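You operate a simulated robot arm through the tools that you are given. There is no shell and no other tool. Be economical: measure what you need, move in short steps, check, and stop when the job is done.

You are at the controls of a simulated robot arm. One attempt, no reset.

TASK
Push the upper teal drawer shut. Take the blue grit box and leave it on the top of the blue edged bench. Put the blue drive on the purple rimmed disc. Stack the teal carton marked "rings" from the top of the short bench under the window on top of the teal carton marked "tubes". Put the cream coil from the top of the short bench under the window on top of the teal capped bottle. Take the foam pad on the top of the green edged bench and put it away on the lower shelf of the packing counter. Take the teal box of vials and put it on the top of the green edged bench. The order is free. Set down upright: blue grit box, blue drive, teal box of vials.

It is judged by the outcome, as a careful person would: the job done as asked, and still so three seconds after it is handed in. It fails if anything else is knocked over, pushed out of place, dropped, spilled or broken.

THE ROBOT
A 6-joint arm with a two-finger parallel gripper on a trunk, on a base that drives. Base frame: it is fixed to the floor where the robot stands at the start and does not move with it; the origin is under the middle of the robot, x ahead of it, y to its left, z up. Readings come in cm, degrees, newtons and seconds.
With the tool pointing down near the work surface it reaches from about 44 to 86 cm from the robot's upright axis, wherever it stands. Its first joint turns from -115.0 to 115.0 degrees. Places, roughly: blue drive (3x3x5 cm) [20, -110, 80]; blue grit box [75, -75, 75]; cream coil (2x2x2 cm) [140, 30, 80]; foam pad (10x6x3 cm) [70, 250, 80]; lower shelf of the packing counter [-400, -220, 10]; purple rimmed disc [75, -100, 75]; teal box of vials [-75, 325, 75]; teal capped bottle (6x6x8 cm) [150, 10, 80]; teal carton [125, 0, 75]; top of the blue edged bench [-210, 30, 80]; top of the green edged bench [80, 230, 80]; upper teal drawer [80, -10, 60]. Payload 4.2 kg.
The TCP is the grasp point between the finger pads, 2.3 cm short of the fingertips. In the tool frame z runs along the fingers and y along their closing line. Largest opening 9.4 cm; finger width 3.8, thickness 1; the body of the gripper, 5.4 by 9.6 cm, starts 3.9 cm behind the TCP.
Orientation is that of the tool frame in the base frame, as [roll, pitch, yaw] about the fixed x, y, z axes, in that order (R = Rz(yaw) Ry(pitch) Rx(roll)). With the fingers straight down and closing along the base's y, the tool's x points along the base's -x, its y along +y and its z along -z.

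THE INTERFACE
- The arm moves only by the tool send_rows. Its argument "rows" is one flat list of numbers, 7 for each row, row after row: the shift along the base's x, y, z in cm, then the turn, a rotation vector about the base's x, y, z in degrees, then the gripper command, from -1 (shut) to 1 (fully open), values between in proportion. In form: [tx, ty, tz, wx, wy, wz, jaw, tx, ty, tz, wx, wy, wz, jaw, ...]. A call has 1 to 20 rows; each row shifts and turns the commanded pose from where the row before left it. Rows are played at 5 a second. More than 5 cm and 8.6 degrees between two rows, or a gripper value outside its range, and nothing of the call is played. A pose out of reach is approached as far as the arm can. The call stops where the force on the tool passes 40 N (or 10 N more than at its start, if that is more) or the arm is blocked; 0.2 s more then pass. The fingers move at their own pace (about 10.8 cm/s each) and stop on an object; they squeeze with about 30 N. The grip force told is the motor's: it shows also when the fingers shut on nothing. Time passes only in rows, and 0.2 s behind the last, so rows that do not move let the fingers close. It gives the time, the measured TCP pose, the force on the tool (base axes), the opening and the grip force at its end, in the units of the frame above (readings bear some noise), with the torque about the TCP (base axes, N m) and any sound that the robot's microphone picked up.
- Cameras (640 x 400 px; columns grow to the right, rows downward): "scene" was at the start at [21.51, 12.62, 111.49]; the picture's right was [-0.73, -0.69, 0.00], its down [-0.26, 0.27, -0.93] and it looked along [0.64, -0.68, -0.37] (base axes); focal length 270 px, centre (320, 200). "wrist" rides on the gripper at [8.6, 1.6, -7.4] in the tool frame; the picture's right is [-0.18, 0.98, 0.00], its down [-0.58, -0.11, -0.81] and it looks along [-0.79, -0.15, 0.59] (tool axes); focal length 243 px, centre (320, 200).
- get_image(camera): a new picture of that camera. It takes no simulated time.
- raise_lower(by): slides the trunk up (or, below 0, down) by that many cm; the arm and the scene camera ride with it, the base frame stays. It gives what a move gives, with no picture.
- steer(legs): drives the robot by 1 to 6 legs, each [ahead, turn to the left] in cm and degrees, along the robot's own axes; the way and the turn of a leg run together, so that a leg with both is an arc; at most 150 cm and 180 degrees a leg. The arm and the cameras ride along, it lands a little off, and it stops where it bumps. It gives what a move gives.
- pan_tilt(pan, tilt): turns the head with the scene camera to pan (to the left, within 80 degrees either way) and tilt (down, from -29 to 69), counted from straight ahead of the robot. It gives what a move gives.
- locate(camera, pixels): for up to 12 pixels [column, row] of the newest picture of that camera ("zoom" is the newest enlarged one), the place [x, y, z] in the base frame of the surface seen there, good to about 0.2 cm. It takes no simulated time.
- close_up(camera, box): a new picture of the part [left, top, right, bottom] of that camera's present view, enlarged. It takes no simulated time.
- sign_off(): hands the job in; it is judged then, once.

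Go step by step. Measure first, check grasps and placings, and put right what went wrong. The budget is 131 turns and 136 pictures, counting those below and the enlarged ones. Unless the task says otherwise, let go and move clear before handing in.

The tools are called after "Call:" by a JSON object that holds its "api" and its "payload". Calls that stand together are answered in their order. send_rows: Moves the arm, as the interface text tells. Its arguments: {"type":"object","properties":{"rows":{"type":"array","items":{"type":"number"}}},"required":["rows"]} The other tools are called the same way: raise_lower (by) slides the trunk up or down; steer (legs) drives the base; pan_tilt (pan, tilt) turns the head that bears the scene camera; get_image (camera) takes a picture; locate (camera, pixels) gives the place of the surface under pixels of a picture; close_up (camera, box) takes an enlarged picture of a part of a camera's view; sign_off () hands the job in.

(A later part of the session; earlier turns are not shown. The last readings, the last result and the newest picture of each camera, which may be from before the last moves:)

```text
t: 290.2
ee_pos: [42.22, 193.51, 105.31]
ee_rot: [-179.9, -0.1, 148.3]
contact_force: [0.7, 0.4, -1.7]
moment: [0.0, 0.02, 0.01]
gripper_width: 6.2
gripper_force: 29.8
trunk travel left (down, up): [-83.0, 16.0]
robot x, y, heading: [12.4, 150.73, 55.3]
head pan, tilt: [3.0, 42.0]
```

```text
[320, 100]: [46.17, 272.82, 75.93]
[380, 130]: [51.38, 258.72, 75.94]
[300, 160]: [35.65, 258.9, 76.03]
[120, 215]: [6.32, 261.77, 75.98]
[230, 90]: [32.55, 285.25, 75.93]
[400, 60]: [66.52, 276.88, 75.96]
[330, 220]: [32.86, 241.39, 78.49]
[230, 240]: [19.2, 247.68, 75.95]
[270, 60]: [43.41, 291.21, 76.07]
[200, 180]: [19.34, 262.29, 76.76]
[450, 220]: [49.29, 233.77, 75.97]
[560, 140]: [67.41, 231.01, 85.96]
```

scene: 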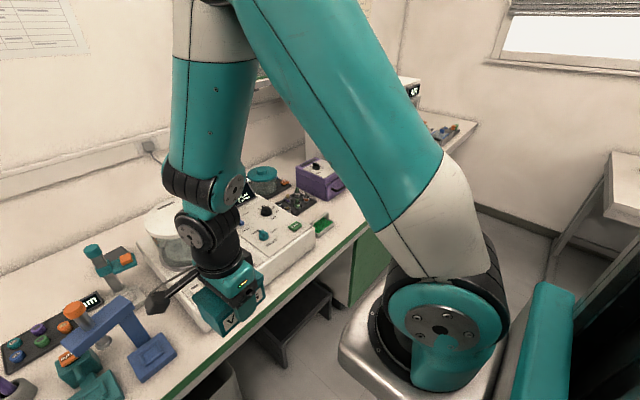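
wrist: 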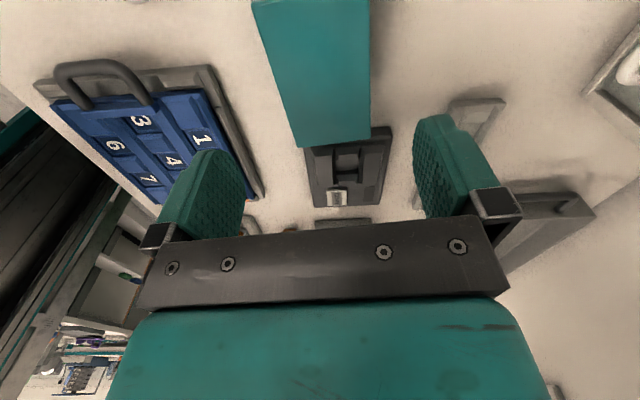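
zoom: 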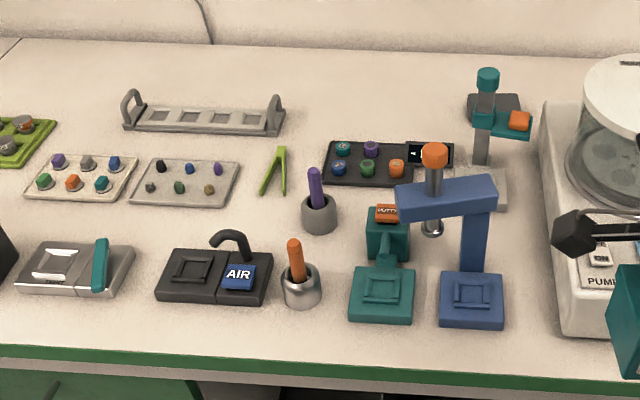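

Call:
{"api": "close_up", "payload": {"camera": "scene", "box": [310, 140, 400, 240]}}

Call:
{"api": "locate", "payload": {"camera": "zoom", "pixels": [[300, 130], [330, 105], [280, 125], [400, 135], [360, 110], [355, 170], [320, 230], [250, 190]]}}

```text
4.00 times, centred on (355, 190) of scene
```

zoom: 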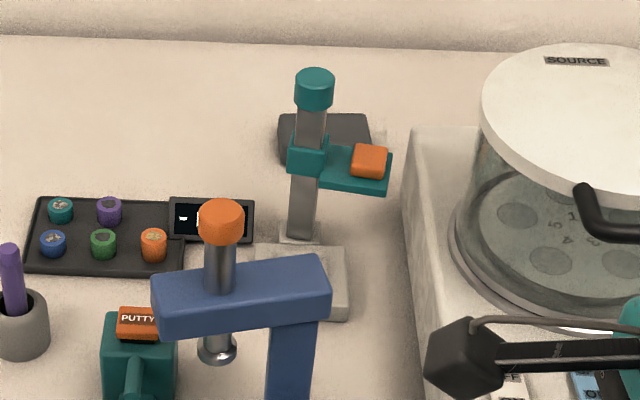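

```text
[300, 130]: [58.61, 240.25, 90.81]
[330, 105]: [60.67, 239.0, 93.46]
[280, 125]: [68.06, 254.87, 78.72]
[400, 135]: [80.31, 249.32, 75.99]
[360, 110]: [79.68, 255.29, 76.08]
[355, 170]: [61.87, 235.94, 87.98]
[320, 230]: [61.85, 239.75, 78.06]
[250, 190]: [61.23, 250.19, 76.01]
```

The dark block behind the stand (z≈78.8, about (70,252)) is the foam pad. For the vials I'll use the free back area around (49.8,269.5). I check floor clearance (bin, stool) first.

Call:
{"api": "pan_tilt", "payload": {"pan": 15, "tilt": 60}}

Call:
{"api": "get_image", "payload": {"camera": "scene"}}

Call:
{"api": "locate", "payload": {"camera": "scene", "pixels": [[340, 215], [340, 235], [325, 255], [440, 215], [450, 250], [430, 235], [200, 210], [300, 180], [440, 180], [340, 200], [250, 210], [240, 235]]}}

```text
t: 291.0
ee_pos: [42.16, 193.53, 105.27]
ee_rot: [180.0, 0.0, 148.2]
contact_force: [0.3, 0.1, -1.2]
moment: [-0.01, -0.01, 0.0]
gripper_width: 6.2
gripper_force: 29.6
trunk travel left (down, up): [-83.0, 16.0]
robot x, y, heading: [12.32, 150.62, 55.2]
head pan, tilt: [15.0, 60.0]
```

```text
42 pictures are left
```

scene: 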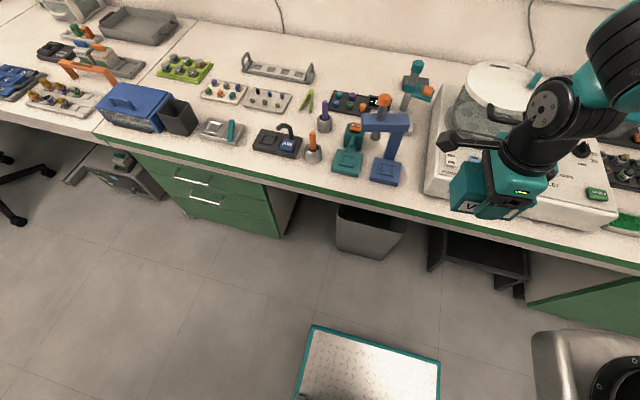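

```text
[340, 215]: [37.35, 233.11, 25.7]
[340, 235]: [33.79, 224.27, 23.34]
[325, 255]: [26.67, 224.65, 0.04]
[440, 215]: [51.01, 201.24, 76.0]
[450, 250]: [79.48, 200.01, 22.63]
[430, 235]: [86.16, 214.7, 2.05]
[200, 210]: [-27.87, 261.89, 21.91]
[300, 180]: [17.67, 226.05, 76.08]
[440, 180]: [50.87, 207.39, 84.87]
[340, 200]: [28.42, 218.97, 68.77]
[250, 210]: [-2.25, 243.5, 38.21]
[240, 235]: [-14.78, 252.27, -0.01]
```

Floor is clear up to the bench. I drive diagonally to stand before the free area.

Call:
{"api": "steer", "payload": {"legs": [[0, 45], [50, 0], [0, -45]]}}

Call:
{"api": "pan_tilt", "payload": {"pan": 0, "tilt": 42}}

Call:
{"api": "get_image", "payload": {"camera": "scene"}}

```text
t: 296.9
ee_pos: [4.28, 251.61, 105.31]
ee_rot: [-179.9, -0.1, -177.2]
contact_force: [-0.1, -0.6, -1.2]
moment: [0.02, -0.01, -0.01]
gripper_width: 6.16
gripper_force: 29.8
trunk travel left (down, up): [-83.0, 16.0]
robot x, y, heading: [4.11, 199.83, 89.6]
head pan, tilt: [15.0, 60.0]
stopped in leg 3: the robot was blocked; the commanded pose is now the measured one
```

```text
t: 297.7
ee_pos: [4.08, 251.65, 105.38]
ee_rot: [180.0, 0.0, -177.2]
contact_force: [-0.7, 0.2, -1.4]
moment: [-0.01, 0.01, 0.05]
gripper_width: 6.21
gripper_force: 29.9
trunk travel left (down, up): [-83.0, 16.0]
robot x, y, heading: [4.16, 199.9, 89.6]
head pan, tilt: [0.0, 42.0]
```

```text
41 pictures are left
```

scene: 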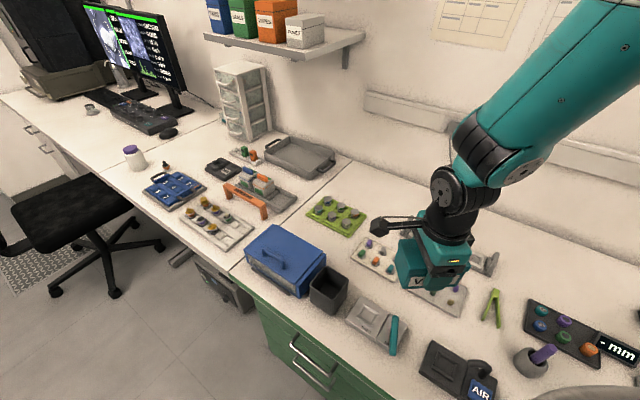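

A base corner met the drawers while turning. I back off, finish the turn, then come forward.

Call:
{"api": "steer", "payload": {"legs": [[-15, 0], [0, -34.6], [9, 0]]}}

Call:
{"api": "get_image", "payload": {"camera": "scene"}}

```text
t: 301.4
ee_pos: [38.63, 235.08, 105.4]
ee_rot: [180.0, 0.0, 148.4]
contact_force: [-0.2, -0.9, -0.6]
moment: [0.0, 0.01, 0.01]
gripper_width: 6.17
gripper_force: 30.0
trunk travel left (down, up): [-83.0, 16.0]
robot x, y, heading: [8.82, 192.08, 55.2]
head pan, tilt: [0.0, 42.0]
```

```text
40 pictures are left
```

scene: 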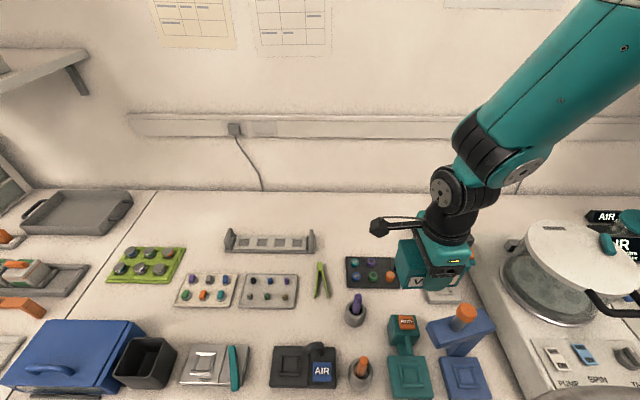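

Call:
{"api": "locate", "payload": {"camera": "scene", "pixels": [[350, 240], [370, 252], [385, 240], [345, 258], [320, 262], [318, 248], [355, 215], [305, 285], [330, 290], [180, 330], [330, 330]]}}

```text
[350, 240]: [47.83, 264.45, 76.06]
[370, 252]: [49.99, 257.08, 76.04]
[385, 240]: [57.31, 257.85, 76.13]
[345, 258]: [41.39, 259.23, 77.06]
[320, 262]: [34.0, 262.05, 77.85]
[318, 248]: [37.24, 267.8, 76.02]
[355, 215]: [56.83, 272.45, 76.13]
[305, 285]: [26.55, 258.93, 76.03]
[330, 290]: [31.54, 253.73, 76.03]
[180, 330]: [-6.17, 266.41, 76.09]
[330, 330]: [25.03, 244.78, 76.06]
```

I'll set the vials at (49.4,263.7), just behind the black tray. Forward 3 cm, then carry over.

Call:
{"api": "steer", "payload": {"legs": [[3, 0]]}}

Call:
{"api": "send_rows", "payload": {"rows": [1.52, 4.37, 0, 0, 0, -0.57, -1, 1.52, 4.37, 0, 0, 0, -0.57, -1, 1.52, 4.37, 0, 0, 0, -0.57, -1, 1.52, 4.37, 0, 0, 0, -0.57, -1, 1.52, 4.37, 0, 0, 0, -0.57, -1, 1.52, 4.37, 0, 0, 0, -0.57, -1, 0, 0, -4, 0, 0, 0, -1, 0, 0, -4, 0, 0, 0, -1, 0, 0, -4, 0, 0, 0, -1, 0, 0, 0, 0, 0, 0, -1]}}

Call:
{"api": "close_up", "payload": {"camera": "scene", "box": [280, 180, 480, 320]}}

```text
t: 302.2
ee_pos: [40.48, 237.67, 105.37]
ee_rot: [-180.0, 0.0, 148.4]
contact_force: [0.1, 0.4, -1.7]
moment: [0.0, 0.03, 0.0]
gripper_width: 6.19
gripper_force: 30.1
trunk travel left (down, up): [-83.0, 16.0]
robot x, y, heading: [10.83, 194.73, 55.3]
head pan, tilt: [0.0, 42.0]
```

```text
t: 304.4
ee_pos: [49.52, 263.58, 93.31]
ee_rot: [-179.9, 0.1, 145.0]
contact_force: [1.3, 0.1, -2.1]
moment: [0.03, 0.03, 0.03]
gripper_width: 6.19
gripper_force: 30.1
trunk travel left (down, up): [-83.0, 16.0]
robot x, y, heading: [10.88, 194.87, 55.4]
head pan, tilt: [0.0, 42.0]
```

```text
2.86 times, centred on (380, 250) of scene
```

zoom: 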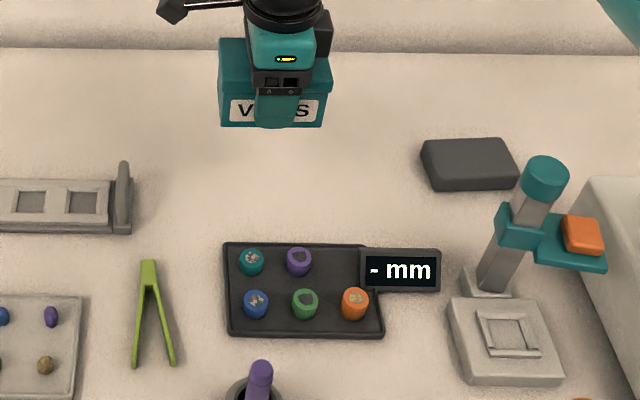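

Clear space under the box; the foam pad is also visible at zoom (470,163). I lower.

Call:
{"api": "send_rows", "payload": {"rows": [0, 0, -4, 0, 0, 0, -1, 0, 0, -4, 0, 0, 0, -1, 0, 0, -3, 0, 0, 0, -1, 0, 0, -2, 0, 0, 0, -1, 0, 0, -0.6, 0, 0, 0, -1, 0, 0, 0, 0, 0, 0, -1]}}

Call:
{"api": "locate", "payload": {"camera": "zoom", "pixels": [[428, 150], [503, 142], [515, 170], [435, 178], [470, 155], [440, 188], [415, 140]]}}

Call:
{"api": "send_rows", "payload": {"rows": [0, 0, -0.15, 0, 0, 0, -1, 0, 0, -0.15, 0, 0, 0, -1, 0, 0, 0, 0, 0, 0, -1]}}

```text
t: 305.8
ee_pos: [49.57, 263.77, 79.75]
ee_rot: [180.0, 0.0, 145.0]
contact_force: [0.8, 0.1, -0.6]
moment: [0.0, -0.02, 0.0]
gripper_width: 6.18
gripper_force: 30.1
trunk travel left (down, up): [-83.0, 16.0]
robot x, y, heading: [10.89, 195.06, 55.3]
head pan, tilt: [0.0, 42.0]
```

```text
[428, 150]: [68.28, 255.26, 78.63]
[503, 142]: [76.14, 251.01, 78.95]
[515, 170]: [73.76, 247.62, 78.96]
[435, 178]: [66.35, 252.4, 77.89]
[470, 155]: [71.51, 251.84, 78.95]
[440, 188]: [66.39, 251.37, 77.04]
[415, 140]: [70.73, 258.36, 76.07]
```

```text
t: 306.6
ee_pos: [49.65, 263.78, 79.45]
ee_rot: [-180.0, 0.0, 145.1]
contact_force: [-0.3, 0.7, -1.0]
moment: [0.02, 0.01, -0.03]
gripper_width: 6.17
gripper_force: 29.9
trunk travel left (down, up): [-83.0, 16.0]
robot x, y, heading: [10.47, 194.61, 55.5]
head pan, tilt: [0.0, 42.0]
```

Call:
{"api": "send_rows", "payload": {"rows": [0, 0, -0.1, 0, 0, 0, -1, 0, 0, -0.1, 0, 0, 0, -1, 0, 0, -0.05, 0, 0, 0, -1, 0, 0, 0, 0, 0, 0, -1]}}

```text
t: 307.6
ee_pos: [49.54, 263.78, 79.22]
ee_rot: [180.0, 0.0, 145.0]
contact_force: [-2.6, -3.2, 16.0]
moment: [-0.41, 0.16, 0.0]
gripper_width: 6.19
gripper_force: 29.3
trunk travel left (down, up): [-83.0, 16.0]
robot x, y, heading: [10.93, 195.02, 55.4]
head pan, tilt: [0.0, 42.0]
```

Contact; release, rise, retract. Then I'll shift 25 cm right for a straight approach to the foam pad (centre about (71.2,251.6), long axis −31°).

Call:
{"api": "send_rows", "payload": {"rows": [0, 0, 0.1, 0, 0, 0, 0.55, 0, 0, 0, 0, 0, 0, 0.55, 0, 0, 0, 0, 0, 0, 0.55, 0, 0, 2, 0, 0, 0, 0.55, 0, 0, 4, 0, 0, 0, 0.55, 0, 0, 4, 0, 0, 0, 0.55, 0, 0, 4, 0, 0, 0, 0.55, 0, 0, 4, 0, 0, 0, 0.55, 0, 0, 4, 0, 0, 0, 0.55, 0, 0, 4, 0, 0, 0, 0.55, -1.6, -4.3, 0, 0, 0, 0, 1, -1.6, -4.3, 0, 0, 0, 0, 1, -1.6, -4.3, 0, 0, 0, 0, 1, -1.6, -4.3, 0, 0, 0, 0, 1, -1.6, -4.3, 0, 0, 0, 0, 1, -1.6, -4.3, 0, 0, 0, 0, 1]}}

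Call:
{"api": "get_image", "payload": {"camera": "scene"}}

Call:
{"api": "steer", "payload": {"legs": [[-12, 0], [0, -90], [26, 0], [0, 90], [12, 0]]}}

Call:
{"api": "get_image", "payload": {"camera": "scene"}}

```text
t: 311.0
ee_pos: [39.77, 237.94, 105.35]
ee_rot: [-179.9, 0.0, 145.0]
contact_force: [-0.7, -0.1, -0.4]
moment: [-0.02, 0.03, 0.02]
gripper_width: 9.43
gripper_force: 0.1
trunk travel left (down, up): [-83.0, 16.0]
robot x, y, heading: [11.13, 194.58, 55.3]
head pan, tilt: [0.0, 42.0]
```

```text
38 pictures are left
```

scene: 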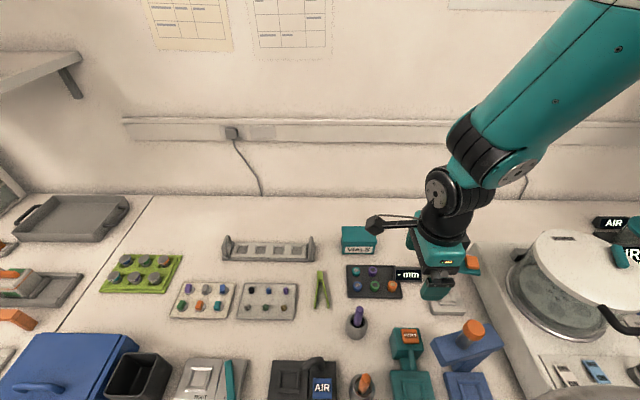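

```text
t: 322.2
ee_pos: [60.81, 223.5, 105.38]
ee_rot: [-179.9, 0.0, 145.5]
contact_force: [-0.5, -0.2, 0.1]
moment: [0.02, 0.01, -0.02]
gripper_width: 9.41
gripper_force: 0.0
trunk travel left (down, up): [-83.0, 16.0]
robot x, y, heading: [32.19, 180.66, 55.4]
head pan, tilt: [0.0, 42.0]
```

```text
37 pictures are left
```

scene: 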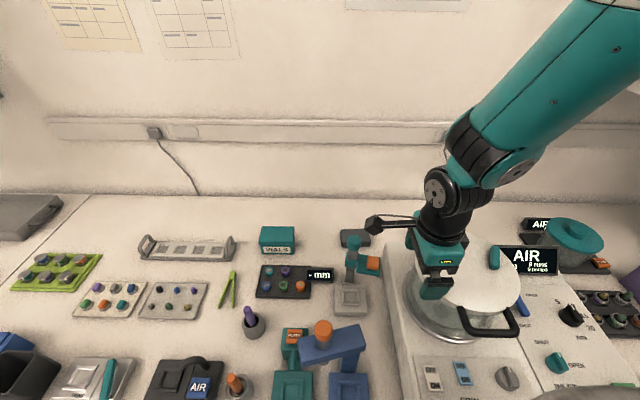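

Call:
{"api": "close_up", "payload": {"camera": "scene", "box": [325, 215, 395, 275]}}

Call:
{"api": "locate", "payload": {"camera": "zoom", "pixels": [[110, 95], [285, 92], [300, 150], [130, 180], [200, 120], [185, 150], [180, 250], [340, 310], [290, 165], [125, 200]]}}

Call:
{"api": "locate", "payload": {"camera": "scene", "pixels": [[460, 290], [490, 265], [352, 240], [380, 265], [425, 280], [352, 238]]}}

```text
6.67 times, centred on (360, 245) of scene
```

zoom: 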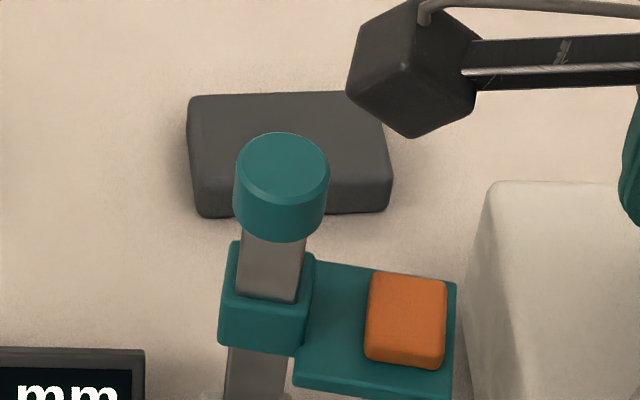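

```text
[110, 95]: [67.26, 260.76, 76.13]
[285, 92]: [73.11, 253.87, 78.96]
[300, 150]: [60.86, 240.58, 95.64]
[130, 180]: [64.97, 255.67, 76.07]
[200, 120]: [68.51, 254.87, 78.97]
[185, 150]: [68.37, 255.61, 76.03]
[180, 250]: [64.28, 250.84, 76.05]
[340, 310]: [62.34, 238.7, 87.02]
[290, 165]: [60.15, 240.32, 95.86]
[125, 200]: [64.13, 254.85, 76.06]
```

```text
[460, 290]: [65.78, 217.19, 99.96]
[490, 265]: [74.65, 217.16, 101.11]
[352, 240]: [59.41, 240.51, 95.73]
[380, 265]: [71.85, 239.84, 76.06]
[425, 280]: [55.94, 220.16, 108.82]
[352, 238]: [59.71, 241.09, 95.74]
```

The vessel lid top is z≈101 and stand top z≈96. I rise first, then go over the foam pad.

Call:
{"api": "send_rows", "payload": {"rows": [0, 0, 4, 0, 0, 0, 1, 1.73, 4.68, 0, 0, 0, 0.6, 1, 1.73, 4.68, 0, 0, 0, 0.6, 1, 1.73, 4.68, 0, 0, 0, 0.6, 1, 1.73, 4.68, 0, 0, 0, 0.6, 1, 1.73, 4.68, 0, 0, 0, 0.6, 1, 1.75, 4.68, 0, 0, 0, 0.6, 1, 0, 0, -4, 0, 0, 0, 1, 0, 0, -4, 0, 0, 0, 1, 0, 0, -4, 0, 0, 0, 1, 0, 0, -4, 0, 0, 0, 1, 0, 0, 0, 0, 0, 0, 1]}}

Call:
{"api": "get_image", "payload": {"camera": "wrist"}}

Call:
{"api": "get_image", "payload": {"camera": "scene"}}

```text
t: 324.8
ee_pos: [71.22, 251.75, 93.3]
ee_rot: [179.9, 0.0, 149.1]
contact_force: [0.7, -0.3, -0.2]
moment: [-0.02, -0.04, -0.03]
gripper_width: 9.38
gripper_force: 0.1
trunk travel left (down, up): [-83.0, 16.0]
robot x, y, heading: [32.46, 180.01, 55.9]
head pan, tilt: [0.0, 42.0]
```

```text
35 pictures are left
```

wrist: 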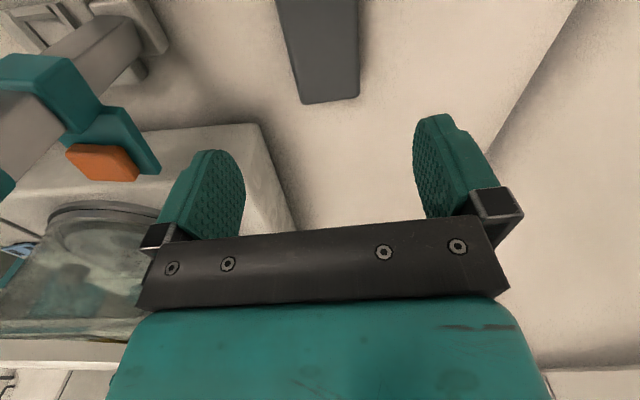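

```text
34 pictures are left
```

scene: 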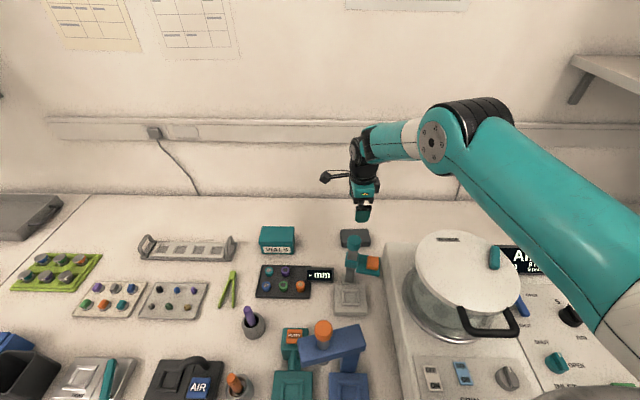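

Call:
{"api": "locate", "payload": {"camera": "scene", "pixels": [[400, 155], [450, 170], [520, 220], [560, 260], [430, 130], [440, 240], [395, 125]]}}

Call:
{"api": "locate", "payload": {"camera": "wrist", "pixels": [[305, 98], [356, 93], [358, 20], [285, 20], [320, 60], [357, 55], [295, 55]]}}

```text
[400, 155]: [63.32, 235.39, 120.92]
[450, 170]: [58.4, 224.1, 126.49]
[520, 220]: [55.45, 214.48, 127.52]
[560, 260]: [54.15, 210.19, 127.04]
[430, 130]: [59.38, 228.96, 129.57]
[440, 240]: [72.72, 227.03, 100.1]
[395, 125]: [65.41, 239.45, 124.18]
```

```text
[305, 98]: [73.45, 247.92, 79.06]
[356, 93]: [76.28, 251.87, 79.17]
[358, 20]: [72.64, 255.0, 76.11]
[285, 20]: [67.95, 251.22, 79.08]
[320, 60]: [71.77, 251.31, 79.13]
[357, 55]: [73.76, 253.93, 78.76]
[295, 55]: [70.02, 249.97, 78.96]
```

Foam pad aligned (width ~5.3 cm). Trim 0.4 cm, descend with clear forearm margin, grip.

Call:
{"api": "send_rows", "payload": {"rows": [0.2, 0.34, -4, 0, 0, 0, 1, 0, 0, -4, 0, 0, 0, 1, 0, 0, -4, 0, 0, 0, 1, 0, 0, -1.8, 0, 0, 0, 1, 0, 0, -0.7, 0, 0, 0, 1, 0, 0, 0, 0, 0, 0, -1, 0, 0, 0, 0, 0, 0, -1, 0, 0, 0, 0, 0, 0, -1, 0, 0, 0, 0, 0, 0, -1]}}

Call:
{"api": "send_rows", "payload": {"rows": [0, 0, 1, 0, 0, 0, -1, 0, 0, 3, 0, 0, 0, -1, 0, 0, 4, 0, 0, 0, -1, 0, 0, 4, 0, 0, 0, -1, 0, 0, 4, 0, 0, 0, -1, 0, 0, 4, 0, 0, 0, -1, 0, 0, 4, 0, 0, 0, -1, 0, 0, 4, 0, 0, 0, -1, 0, 0, 4, 0, 0, 0, -1]}}

Call:
{"api": "get_image", "payload": {"camera": "wrist"}}

```text
t: 326.8
ee_pos: [71.3, 251.56, 78.95]
ee_rot: [-179.9, 0.0, 149.0]
contact_force: [-0.5, -0.6, -0.2]
moment: [-0.03, 0.0, 0.01]
gripper_width: 5.89
gripper_force: 30.2
out of reach, approached as far as the arm can: row 5
trunk travel left (down, up): [-83.0, 16.0]
robot x, y, heading: [32.5, 180.06, 55.7]
head pan, tilt: [0.0, 42.0]
```

```text
t: 328.8
ee_pos: [71.32, 251.6, 111.07]
ee_rot: [-179.8, -0.1, 149.1]
contact_force: [1.0, 0.6, -0.8]
moment: [0.0, 0.0, -0.02]
gripper_width: 5.88
gripper_force: 30.8
trunk travel left (down, up): [-83.0, 16.0]
robot x, y, heading: [32.04, 180.68, 55.7]
head pan, tilt: [0.0, 42.0]
```

```text
33 pictures are left
```

wrist: 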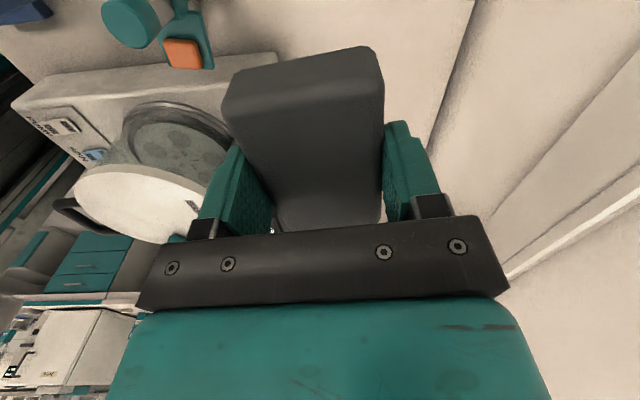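

Foam pad held. I retract, back out, and drive down the teal-bench aisle toward the packing counter.

Call:
{"api": "send_rows", "payload": {"rows": [-1.64, -4.7, 0, 0, 0, 0, -1, -1.64, -4.7, 0, 0, 0, 0, -1, -1.64, -4.7, 0, 0, 0, 0, -1, -1.64, -4.7, 0, 0, 0, 0, -1, -1.64, -4.7, 0, 0, 0, 0, -1, -1.64, -4.7, 0, 0, 0, 0, -1]}}

Call:
{"api": "steer", "payload": {"legs": [[-30, 0], [0, -90.7], [80, 0], [0, -90], [150, 0], [90, 0]]}}

Call:
{"api": "pan_tilt", "payload": {"pan": 0, "tilt": 20}}

Call:
{"api": "get_image", "payload": {"camera": "scene"}}

```text
t: 330.2
ee_pos: [61.62, 223.51, 111.1]
ee_rot: [-179.9, 0.0, 149.1]
contact_force: [-0.3, 0.0, -0.5]
moment: [0.01, -0.03, 0.01]
gripper_width: 5.9
gripper_force: 30.0
trunk travel left (down, up): [-83.0, 16.0]
robot x, y, heading: [32.05, 179.99, 56.0]
head pan, tilt: [0.0, 42.0]
```

```text
t: 355.2
ee_pos: [-85.23, -131.81, 111.12]
ee_rot: [180.0, 0.0, -31.1]
contact_force: [0.1, 0.0, 0.9]
moment: [-0.03, -0.04, 0.02]
gripper_width: 5.89
gripper_force: 30.3
trunk travel left (down, up): [-83.0, 16.0]
robot x, y, heading: [-55.68, -88.08, -124.7]
head pan, tilt: [0.0, 42.0]
```

```text
t: 356.1
ee_pos: [-85.16, -131.76, 111.13]
ee_rot: [179.9, 0.0, -31.1]
contact_force: [0.1, -0.2, -0.2]
moment: [0.0, 0.02, 0.0]
gripper_width: 5.89
gripper_force: 30.3
trunk travel left (down, up): [-83.0, 16.0]
robot x, y, heading: [-55.87, -88.4, -124.5]
head pan, tilt: [0.0, 20.0]
```

```text
32 pictures are left
```

scene: 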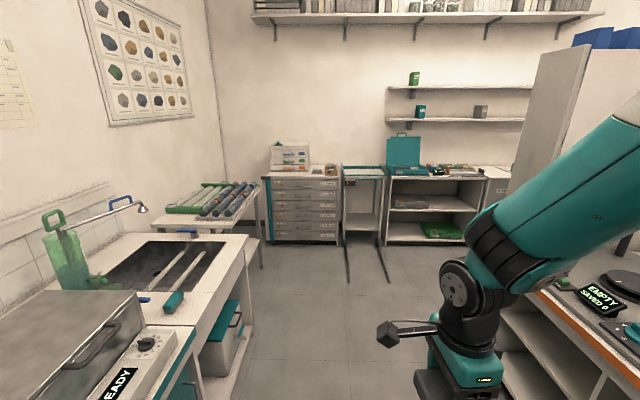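

Call:
{"api": "locate", "payload": {"camera": "scene", "pixels": [[400, 235], [440, 232], [425, 205], [400, 178], [388, 240], [485, 178], [310, 190], [365, 170], [535, 105], [500, 185], [470, 240]]}}

Call:
{"api": "close_up", "payload": {"camera": "scene", "box": [330, 120, 540, 290]}}

```text
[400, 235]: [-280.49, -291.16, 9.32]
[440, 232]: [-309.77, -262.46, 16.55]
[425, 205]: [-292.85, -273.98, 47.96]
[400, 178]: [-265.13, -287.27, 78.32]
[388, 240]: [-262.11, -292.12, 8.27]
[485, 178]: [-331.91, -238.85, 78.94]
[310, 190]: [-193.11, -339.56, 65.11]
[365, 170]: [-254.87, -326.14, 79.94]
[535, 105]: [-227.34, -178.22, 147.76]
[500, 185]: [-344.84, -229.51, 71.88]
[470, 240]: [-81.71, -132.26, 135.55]
```

```text
2.35 times, centred on (435, 205) of scene
```

zoom: 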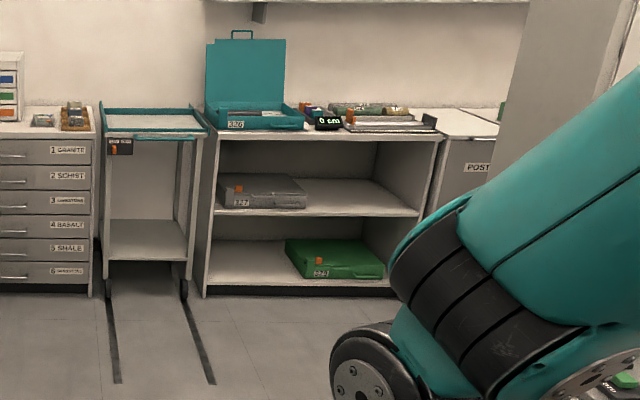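

The counter must be further right along the far wall (past "POST"). I drive on and turn right to look.

Call:
{"api": "steer", "payload": {"legs": [[150, 0], [78, 0], [0, -90]]}}

Call:
{"api": "pan_tilt", "payload": {"pan": 25, "tilt": 25}}

Call:
{"api": "get_image", "payload": {"camera": "scene"}}

```text
t: 371.1
ee_pos: [-228.52, -244.41, 110.93]
ee_rot: [-179.9, 0.0, -121.7]
contact_force: [-0.1, -0.5, -0.1]
moment: [-0.01, 0.0, 0.01]
gripper_width: 5.92
gripper_force: 29.8
trunk travel left (down, up): [-83.0, 16.0]
robot x, y, heading: [-185.8, -274.26, 144.9]
head pan, tilt: [0.0, 20.0]
```

```text
t: 371.9
ee_pos: [-228.52, -244.54, 110.99]
ee_rot: [180.0, 0.1, -121.8]
contact_force: [-0.3, 0.6, -0.4]
moment: [0.03, -0.04, -0.02]
gripper_width: 5.9
gripper_force: 30.4
trunk travel left (down, up): [-83.0, 16.0]
robot x, y, heading: [-186.02, -274.41, 144.8]
head pan, tilt: [25.0, 25.0]
```

```text
30 pictures are left
```

scene: 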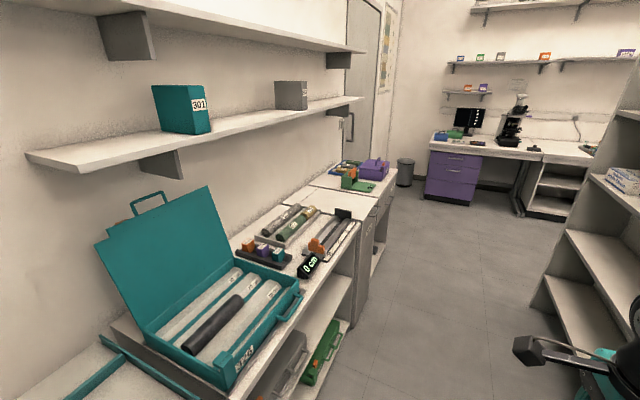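

Call:
{"api": "locate", "payload": {"camera": "scene", "pixels": [[370, 185], [395, 175], [385, 230], [375, 260], [330, 205], [340, 240], [408, 175], [560, 240], [600, 300], [345, 320], [430, 195]]}}

Call:
{"api": "close_up", "payload": {"camera": "scene", "box": [300, 140, 420, 280]}}

```text
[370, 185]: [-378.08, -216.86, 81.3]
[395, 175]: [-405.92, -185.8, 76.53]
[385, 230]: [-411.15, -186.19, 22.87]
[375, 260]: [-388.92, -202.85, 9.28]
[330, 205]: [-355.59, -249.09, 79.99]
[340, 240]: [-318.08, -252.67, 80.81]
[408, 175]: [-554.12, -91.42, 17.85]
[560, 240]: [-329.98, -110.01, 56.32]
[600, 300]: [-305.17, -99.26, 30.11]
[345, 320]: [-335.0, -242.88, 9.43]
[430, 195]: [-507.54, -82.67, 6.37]
```

```text
2.86 times, centred on (360, 210) of scene
```

zoom: 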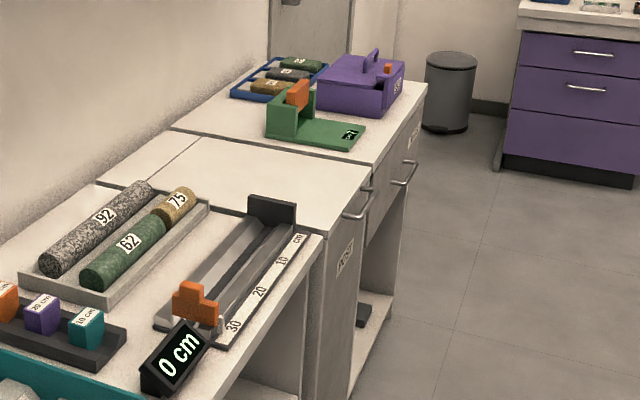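

The packing counter is at n −167…−225, front t≈−386, its lower shelf at z≈9.3. I drive level with it and look at the opening.

Call:
{"api": "steer", "payload": {"legs": [[150, 0], [48, 0]]}}

Call:
{"api": "pan_tilt", "payload": {"pan": 78, "tilt": 50}}

Call:
{"api": "get_image", "payload": {"camera": "scene"}}

Call:
{"api": "locate", "payload": {"camera": "scene", "pixels": [[320, 200], [320, 250], [320, 300], [250, 300], [400, 300], [320, 350], [150, 300], [480, 300], [320, 150], [250, 350], [400, 350], [320, 390]]}}

```text
t: 381.9
ee_pos: [-390.69, -129.49, 111.0]
ee_rot: [-179.9, 0.0, -121.9]
contact_force: [0.7, -0.2, -0.5]
moment: [-0.01, -0.01, 0.0]
gripper_width: 5.9
gripper_force: 30.0
trunk travel left (down, up): [-83.0, 16.0]
robot x, y, heading: [-347.83, -159.56, 144.4]
head pan, tilt: [25.0, 25.0]
```

```text
t: 383.1
ee_pos: [-390.58, -129.45, 111.05]
ee_rot: [179.9, 0.0, -121.9]
contact_force: [0.1, 0.1, -0.1]
moment: [-0.01, -0.02, 0.04]
gripper_width: 5.93
gripper_force: 30.1
trunk travel left (down, up): [-83.0, 16.0]
robot x, y, heading: [-348.15, -159.4, 144.8]
head pan, tilt: [78.0, 50.0]
```

```text
28 pictures are left
```

scene: 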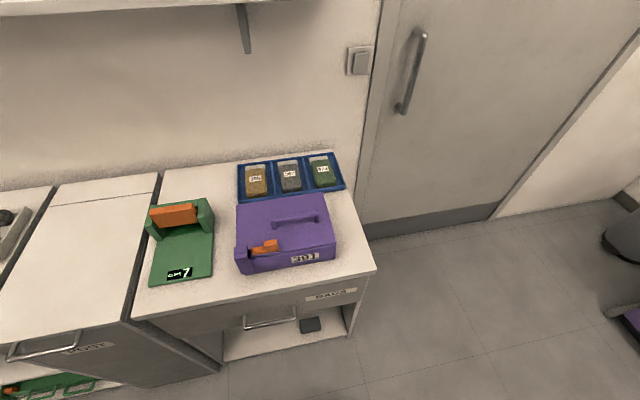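

```text
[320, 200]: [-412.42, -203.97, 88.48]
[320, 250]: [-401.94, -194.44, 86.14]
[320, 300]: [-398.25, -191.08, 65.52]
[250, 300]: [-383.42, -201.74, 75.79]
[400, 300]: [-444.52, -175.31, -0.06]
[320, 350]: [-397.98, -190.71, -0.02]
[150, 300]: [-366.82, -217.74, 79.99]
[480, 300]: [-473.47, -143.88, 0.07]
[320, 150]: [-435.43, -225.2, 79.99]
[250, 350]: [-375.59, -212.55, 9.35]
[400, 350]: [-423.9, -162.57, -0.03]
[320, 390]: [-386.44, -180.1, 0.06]
```

I lower the trunk here in the open aisle (arm low, camera low) and look into the lower shelf.

Call:
{"api": "raise_lower", "payload": {"by": -40}}

Call:
{"api": "raise_lower", "payload": {"by": -38}}

Call:
{"api": "pan_tilt", "payload": {"pan": 79, "tilt": 32}}

Call:
{"api": "get_image", "payload": {"camera": "scene"}}

```text
t: 386.9
ee_pos: [-390.53, -129.49, 71.02]
ee_rot: [-179.9, -0.1, -121.9]
contact_force: [-0.3, -0.3, -0.1]
moment: [0.02, 0.01, 0.0]
gripper_width: 5.89
gripper_force: 29.7
trunk travel left (down, up): [-43.0, 56.0]
robot x, y, heading: [-347.72, -159.29, 144.6]
head pan, tilt: [78.0, 50.0]
```

```text
t: 390.6
ee_pos: [-390.59, -129.51, 32.99]
ee_rot: [180.0, 0.0, -121.9]
contact_force: [-0.4, 0.1, -0.1]
moment: [-0.01, 0.02, 0.03]
gripper_width: 5.89
gripper_force: 30.0
trunk travel left (down, up): [-5.0, 94.0]
robot x, y, heading: [-347.64, -159.52, 144.5]
head pan, tilt: [78.0, 50.0]
```

```text
t: 391.4
ee_pos: [-390.53, -129.47, 33.02]
ee_rot: [179.9, -0.1, -121.9]
contact_force: [-0.9, -0.2, -0.5]
moment: [0.0, 0.02, -0.01]
gripper_width: 5.89
gripper_force: 30.4
trunk travel left (down, up): [-5.0, 94.0]
robot x, y, heading: [-347.96, -159.32, 144.4]
head pan, tilt: [79.0, 32.0]
```

```text
27 pictures are left
```

scene: 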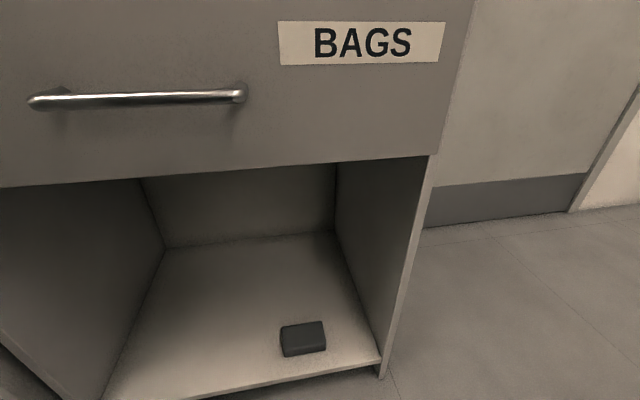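

Call:
{"api": "locate", "payload": {"camera": "scene", "pixels": [[300, 328], [282, 350], [120, 393], [360, 355], [150, 290], [330, 235], [200, 174], [400, 158], [200, 320], [240, 95], [170, 250], [375, 365]]}}

```text
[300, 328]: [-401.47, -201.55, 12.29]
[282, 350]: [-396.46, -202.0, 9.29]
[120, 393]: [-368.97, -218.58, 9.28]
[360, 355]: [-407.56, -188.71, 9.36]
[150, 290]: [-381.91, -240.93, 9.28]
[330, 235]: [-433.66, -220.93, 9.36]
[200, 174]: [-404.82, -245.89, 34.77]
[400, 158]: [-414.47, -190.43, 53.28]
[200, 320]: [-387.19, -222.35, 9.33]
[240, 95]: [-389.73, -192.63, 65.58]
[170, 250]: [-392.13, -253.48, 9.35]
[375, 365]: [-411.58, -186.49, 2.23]
```

Shelf opening: n −176…−226, z 9.3 to ~53, only a small block at n −213. I lower the arm so it can enter beneath the drawer, then turn toward the counter.

Call:
{"api": "send_rows", "payload": {"rows": [0, 0, -4, 0, 0, 0, -1, 0, 0, -4, 0, 0, 0, -1, 0, 0, -4, 0, 0, 0, -1, 0, 0, -3, 0, 0, 0, -1]}}

Call:
{"api": "steer", "payload": {"legs": [[0, 89.5]]}}

Call:
{"api": "pan_tilt", "payload": {"pan": 0, "tilt": 35}}

Call:
{"api": "get_image", "payload": {"camera": "scene"}}

```text
t: 392.4
ee_pos: [-390.48, -129.47, 17.8]
ee_rot: [-179.8, 0.1, -121.8]
contact_force: [1.0, -0.3, 0.0]
moment: [-0.04, 0.0, -0.02]
gripper_width: 5.87
gripper_force: 30.0
trunk travel left (down, up): [-5.0, 94.0]
robot x, y, heading: [-347.63, -159.63, 144.7]
head pan, tilt: [79.0, 32.0]
```

```text
t: 396.0
ee_pos: [-385.36, -197.41, 19.72]
ee_rot: [176.4, 2.1, -44.3]
contact_force: [0.3, 0.5, -2.2]
moment: [0.02, 0.02, 0.01]
gripper_width: 5.91
gripper_force: 29.9
trunk travel left (down, up): [-5.0, 94.0]
robot x, y, heading: [-347.45, -158.63, -137.7]
head pan, tilt: [79.0, 32.0]
stopped in leg 1: the robot was blocked; the commanded pose is now the measured one
```

```text
t: 397.5
ee_pos: [-385.19, -197.35, 19.48]
ee_rot: [176.6, 1.8, -44.0]
contact_force: [0.5, 0.0, -0.9]
moment: [0.01, -0.02, 0.05]
gripper_width: 5.89
gripper_force: 30.4
trunk travel left (down, up): [-5.0, 94.0]
robot x, y, heading: [-347.62, -158.61, -137.6]
head pan, tilt: [0.0, 35.0]
```

```text
26 pictures are left
```

scene: 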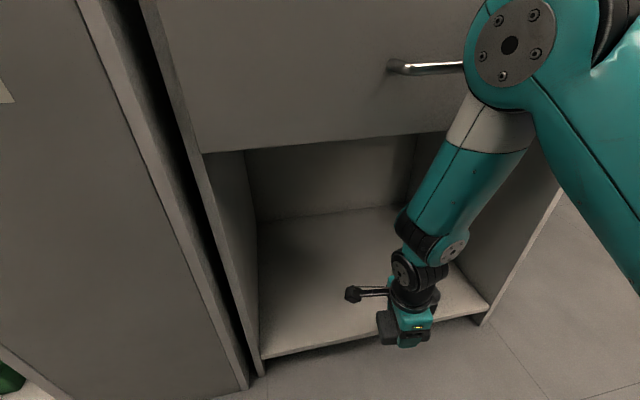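

Blocked at heading −137.6. I check where the arm is relative to the drawer and whether anything is touching.

Call:
{"api": "locate", "payload": {"camera": "scene", "pixels": [[510, 45], [400, 67], [440, 66], [440, 180], [350, 145], [480, 95], [570, 150], [355, 293], [400, 310], [420, 340]]}}

Call:
{"api": "pan_tilt", "payload": {"pan": -79, "tilt": 40}}

Call:
{"api": "get_image", "payload": {"camera": "scene"}}

```text
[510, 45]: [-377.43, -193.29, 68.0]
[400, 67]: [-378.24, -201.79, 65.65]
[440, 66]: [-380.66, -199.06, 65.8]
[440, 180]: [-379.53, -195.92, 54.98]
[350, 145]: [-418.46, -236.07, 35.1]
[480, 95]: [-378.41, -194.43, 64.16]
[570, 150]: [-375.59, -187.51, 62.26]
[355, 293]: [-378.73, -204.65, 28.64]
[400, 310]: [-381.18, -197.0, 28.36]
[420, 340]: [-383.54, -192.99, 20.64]
```

```text
t: 399.0
ee_pos: [-385.3, -197.43, 19.65]
ee_rot: [176.5, 1.8, -44.1]
contact_force: [0.0, -0.1, -0.6]
moment: [-0.02, 0.02, 0.01]
gripper_width: 5.9
gripper_force: 30.1
trunk travel left (down, up): [-5.0, 94.0]
robot x, y, heading: [-347.51, -158.74, -137.4]
head pan, tilt: [-79.0, 40.0]
```

```text
25 pictures are left
```

scene: 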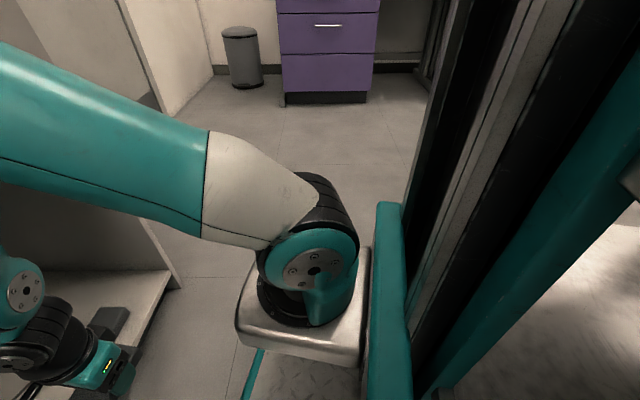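

The elbow reaches the drawer handle when I face the counter squarely. I'll come in diagonally from the open floor beyond the counter's right end, which keeps the elbow well out. First I turn back and drive there.

Call:
{"api": "steer", "payload": {"legs": [[0, -77.4], [60, 0]]}}

Call:
{"api": "send_rows", "payload": {"rows": [0, 0, -0.8, -3.66, -1.95, 0, -1, 0, 0, -0.8, 0, 0, 0, -1]}}

Call:
{"api": "pan_tilt", "payload": {"pan": 79, "tilt": 35}}

Call:
{"api": "get_image", "payload": {"camera": "scene"}}

```text
t: 405.8
ee_pos: [-441.14, -95.05, 18.59]
ee_rot: [177.7, 2.4, -121.8]
contact_force: [0.6, 0.2, -0.8]
moment: [0.02, -0.02, 0.03]
gripper_width: 5.89
gripper_force: 30.2
trunk travel left (down, up): [-5.0, 94.0]
robot x, y, heading: [-396.14, -124.06, 144.8]
head pan, tilt: [-79.0, 40.0]
```

```text
t: 406.4
ee_pos: [-441.23, -95.21, 16.97]
ee_rot: [-178.7, 0.1, -121.7]
contact_force: [-0.4, -0.2, -0.4]
moment: [0.0, 0.01, 0.01]
gripper_width: 5.86
gripper_force: 30.0
trunk travel left (down, up): [-5.0, 94.0]
robot x, y, heading: [-396.12, -124.26, 144.7]
head pan, tilt: [-79.0, 40.0]
```

```text
t: 408.8
ee_pos: [-441.21, -95.15, 17.1]
ee_rot: [-178.6, 0.4, -121.7]
contact_force: [-0.1, 0.5, 0.7]
moment: [0.01, 0.05, 0.05]
gripper_width: 5.88
gripper_force: 29.9
trunk travel left (down, up): [-5.0, 94.0]
robot x, y, heading: [-395.96, -124.45, 144.8]
head pan, tilt: [79.0, 35.0]
```

```text
24 pictures are left
```

scene: 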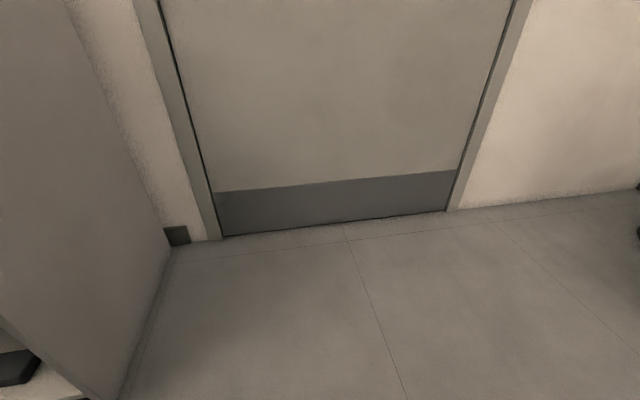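

Floor here is free up to the door. I correct the small tilt and turn to face the shelf diagonally.

Call:
{"api": "send_rows", "payload": {"rows": [0, 0, 0.5, 0.68, 1.1, 0, -1]}}

Call:
{"api": "steer", "payload": {"legs": [[0, 131.9], [6, 0]]}}

Call:
{"api": "pan_tilt", "payload": {"pan": 0, "tilt": 35}}

Call:
{"api": "get_image", "payload": {"camera": "scene"}}

```text
t: 409.2
ee_pos: [-441.22, -95.28, 17.49]
ee_rot: [-179.9, 0.3, -121.6]
contact_force: [0.2, -0.3, -0.8]
moment: [0.03, -0.03, -0.02]
gripper_width: 5.91
gripper_force: 29.8
trunk travel left (down, up): [-5.0, 94.0]
robot x, y, heading: [-396.21, -123.77, 144.7]
head pan, tilt: [79.0, 35.0]
```

```text
t: 415.6
ee_pos: [-387.73, -183.22, 17.56]
ee_rot: [180.0, 0.3, 9.4]
contact_force: [0.5, -0.8, -0.8]
moment: [-0.02, 0.03, 0.01]
gripper_width: 5.88
gripper_force: 29.9
trunk travel left (down, up): [-5.0, 94.0]
robot x, y, heading: [-395.54, -129.82, -84.2]
head pan, tilt: [79.0, 35.0]
```

```text
t: 417.1
ee_pos: [-387.79, -183.3, 17.63]
ee_rot: [-179.9, 0.3, 9.3]
contact_force: [0.1, -0.3, 0.0]
moment: [-0.01, -0.05, 0.0]
gripper_width: 5.92
gripper_force: 29.5
trunk travel left (down, up): [-5.0, 94.0]
robot x, y, heading: [-395.84, -130.2, -84.1]
head pan, tilt: [0.0, 35.0]
```

```text
23 pictures are left
```

scene: 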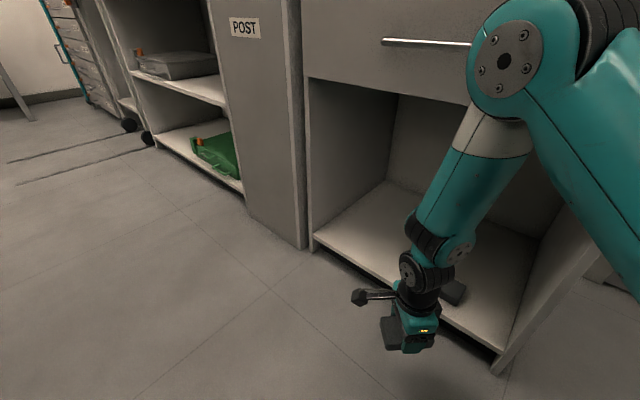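

Call:
{"api": "locate", "payload": {"camera": "scene", "pixels": [[505, 52], [474, 60], [490, 100], [540, 15], [470, 180], [385, 41], [466, 44], [430, 245], [590, 150], [450, 290], [345, 80]]}}

```text
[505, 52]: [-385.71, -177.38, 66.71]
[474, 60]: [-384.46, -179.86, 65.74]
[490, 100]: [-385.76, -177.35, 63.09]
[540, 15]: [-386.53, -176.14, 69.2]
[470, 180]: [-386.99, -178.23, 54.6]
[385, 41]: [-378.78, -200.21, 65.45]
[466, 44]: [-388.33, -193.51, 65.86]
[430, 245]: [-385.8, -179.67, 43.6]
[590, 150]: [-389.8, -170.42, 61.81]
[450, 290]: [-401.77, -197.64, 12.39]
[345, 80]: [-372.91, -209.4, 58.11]
```

Geometry check: elbow should stay ~4 cm clear of the handle. I extend half-way while turning the pad parallel to the shelf, then check.

Call:
{"api": "send_rows", "payload": {"rows": [0.05, -3.6, 0, 0, 0, -5.5, -1, 0.05, -3.6, 0, 0, 0, -5.5, -1, 0.05, -3.6, 0, 0, 0, -5.5, -1, 0.05, -3.6, 0, 0, 0, -5.5, -1]}}

Call:
{"api": "get_image", "payload": {"camera": "scene"}}

Call:
{"api": "locate", "payload": {"camera": "scene", "pixels": [[505, 80], [470, 85], [480, 60], [466, 44], [445, 180], [400, 310]]}}

```text
t: 418.1
ee_pos: [-387.67, -197.61, 17.44]
ee_rot: [-179.8, 0.3, -12.6]
contact_force: [-0.2, -0.2, 0.4]
moment: [0.04, -0.05, 0.02]
gripper_width: 5.91
gripper_force: 30.1
trunk travel left (down, up): [-5.0, 94.0]
robot x, y, heading: [-395.56, -130.07, -84.4]
head pan, tilt: [0.0, 35.0]
```

```text
22 pictures are left
```

scene: 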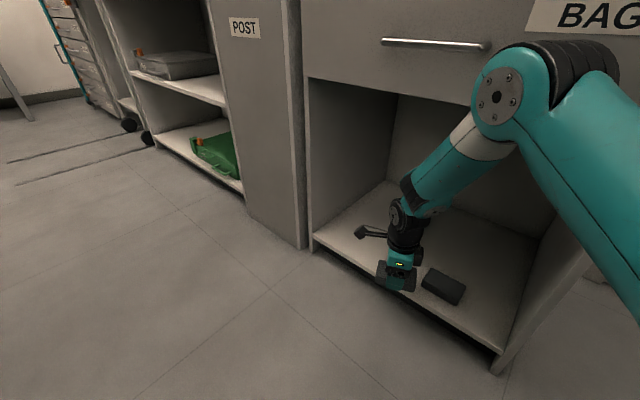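

```text
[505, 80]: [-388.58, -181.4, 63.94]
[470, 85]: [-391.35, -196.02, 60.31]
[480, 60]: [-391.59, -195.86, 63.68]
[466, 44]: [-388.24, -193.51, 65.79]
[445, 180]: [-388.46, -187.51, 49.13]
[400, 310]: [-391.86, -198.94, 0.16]
```

Elbow remains off the handle. I lower the trunk by 3 cm (drops the elbow) and extend the rest.

Call:
{"api": "raise_lower", "payload": {"by": -3}}

Call:
{"api": "send_rows", "payload": {"rows": [0.05, -3.2, 0, 0, 0, -5.5, -1, 0.05, -3.2, 0, 0, 0, -5.5, -1, 0.05, -3.2, 0, 0, 0, -5.5, -1, 0.05, -3.2, 0, 0, 0, -5.5, -1]}}

Call:
{"api": "get_image", "payload": {"camera": "scene"}}

Call:
{"api": "get_image", "payload": {"camera": "wrist"}}

```text
t: 418.9
ee_pos: [-387.62, -197.53, 14.67]
ee_rot: [-179.9, 0.4, -12.8]
contact_force: [-0.3, 0.3, -0.1]
moment: [0.03, -0.03, 0.0]
gripper_width: 5.88
gripper_force: 29.5
trunk travel left (down, up): [-2.0, 97.0]
robot x, y, heading: [-395.64, -130.38, -84.3]
head pan, tilt: [0.0, 35.0]
```

```text
t: 419.9
ee_pos: [-387.36, -210.38, 14.63]
ee_rot: [-179.9, 0.3, -34.7]
contact_force: [0.2, -0.4, 0.9]
moment: [0.0, -0.01, 0.01]
gripper_width: 5.9
gripper_force: 30.0
trunk travel left (down, up): [-2.0, 97.0]
robot x, y, heading: [-395.69, -129.99, -84.3]
head pan, tilt: [0.0, 35.0]
```

```text
21 pictures are left
```

scene: 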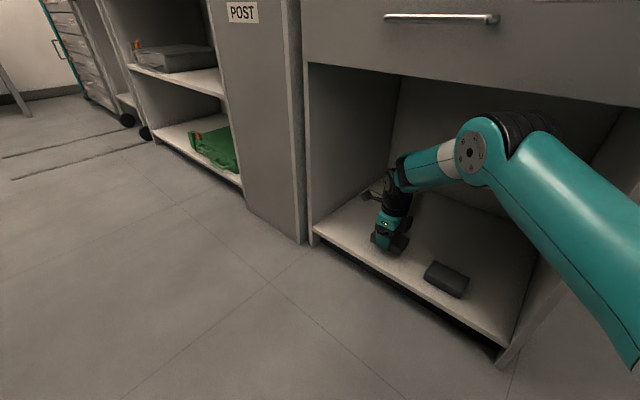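

```text
20 pictures are left
```

wrist: 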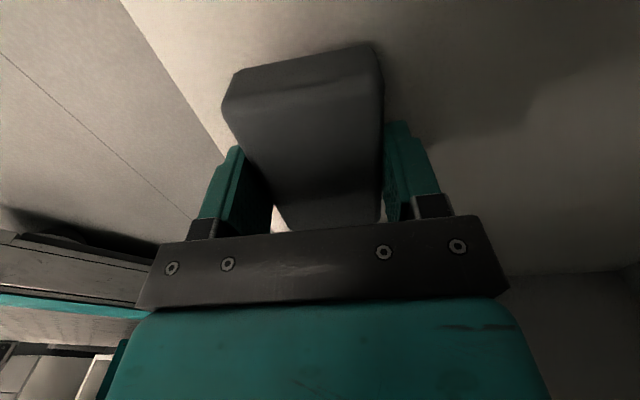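

Plenty of room; I go 3 cm deeper and lower to the shelf.

Call:
{"api": "send_rows", "payload": {"rows": [-0.6, -2.6, 0, 0, 0, 0, -1, 0, 0, -1.5, 0, 0, 0, -1, 0, 0, -0.5, 0, 0, 0, -1, 0, 0, -0.2, 0, 0, 0, -1, 0, 0, 0, 0, 0, 0, -1]}}

```text
t: 421.1
ee_pos: [-388.03, -212.94, 12.3]
ee_rot: [-179.9, 0.2, -34.6]
contact_force: [0.0, -0.2, 2.3]
moment: [-0.13, -0.08, -0.03]
gripper_width: 5.88
gripper_force: 30.0
trunk travel left (down, up): [-2.0, 97.0]
robot x, y, heading: [-395.34, -130.02, -84.4]
head pan, tilt: [0.0, 35.0]
```

Touching the shelf. Release and back out.

Call:
{"api": "send_rows", "payload": {"rows": [0, 0, 0, 0, 0, 0, 0.6, 0, 0, 0, 0, 0, 0, 0.6, 0, 0, 0, 0, 0, 0, 0.6, 0, 0, 2, 0, 0, 0, 0.6, 0, 0, 3, 0, 0, 0, 0.6, 0, 0, 1, 0, 0, 0, 0.6, 0, 3.6, 0, 0, 0, 5.5, 0.6, 0, 3.6, 0, 0, 0, 5.5, 0.6, 0, 3.6, 0, 0, 0, 5.5, 0.6, 0, 3.6, 0, 0, 0, 5.5, 0.6, 0, 3.6, 0, 0, 0, 5.5, 0.6, 0, 3.6, 0, 0, 0, 5.5, 0.6, 0, 3.6, 0, 0, 0, 5.5, 0.6]}}

Call:
{"api": "get_image", "payload": {"camera": "scene"}}

```text
t: 423.9
ee_pos: [-388.01, -187.76, 18.45]
ee_rot: [-179.9, 0.3, 4.0]
contact_force: [0.0, 0.6, 1.0]
moment: [0.02, 0.01, 0.01]
gripper_width: 7.52
gripper_force: 0.1
trunk travel left (down, up): [-2.0, 97.0]
robot x, y, heading: [-395.68, -130.41, -84.2]
head pan, tilt: [0.0, 35.0]
```

```text
19 pictures are left
```

scene: 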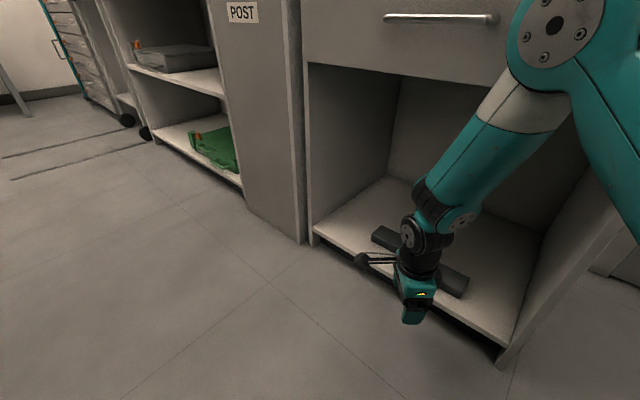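

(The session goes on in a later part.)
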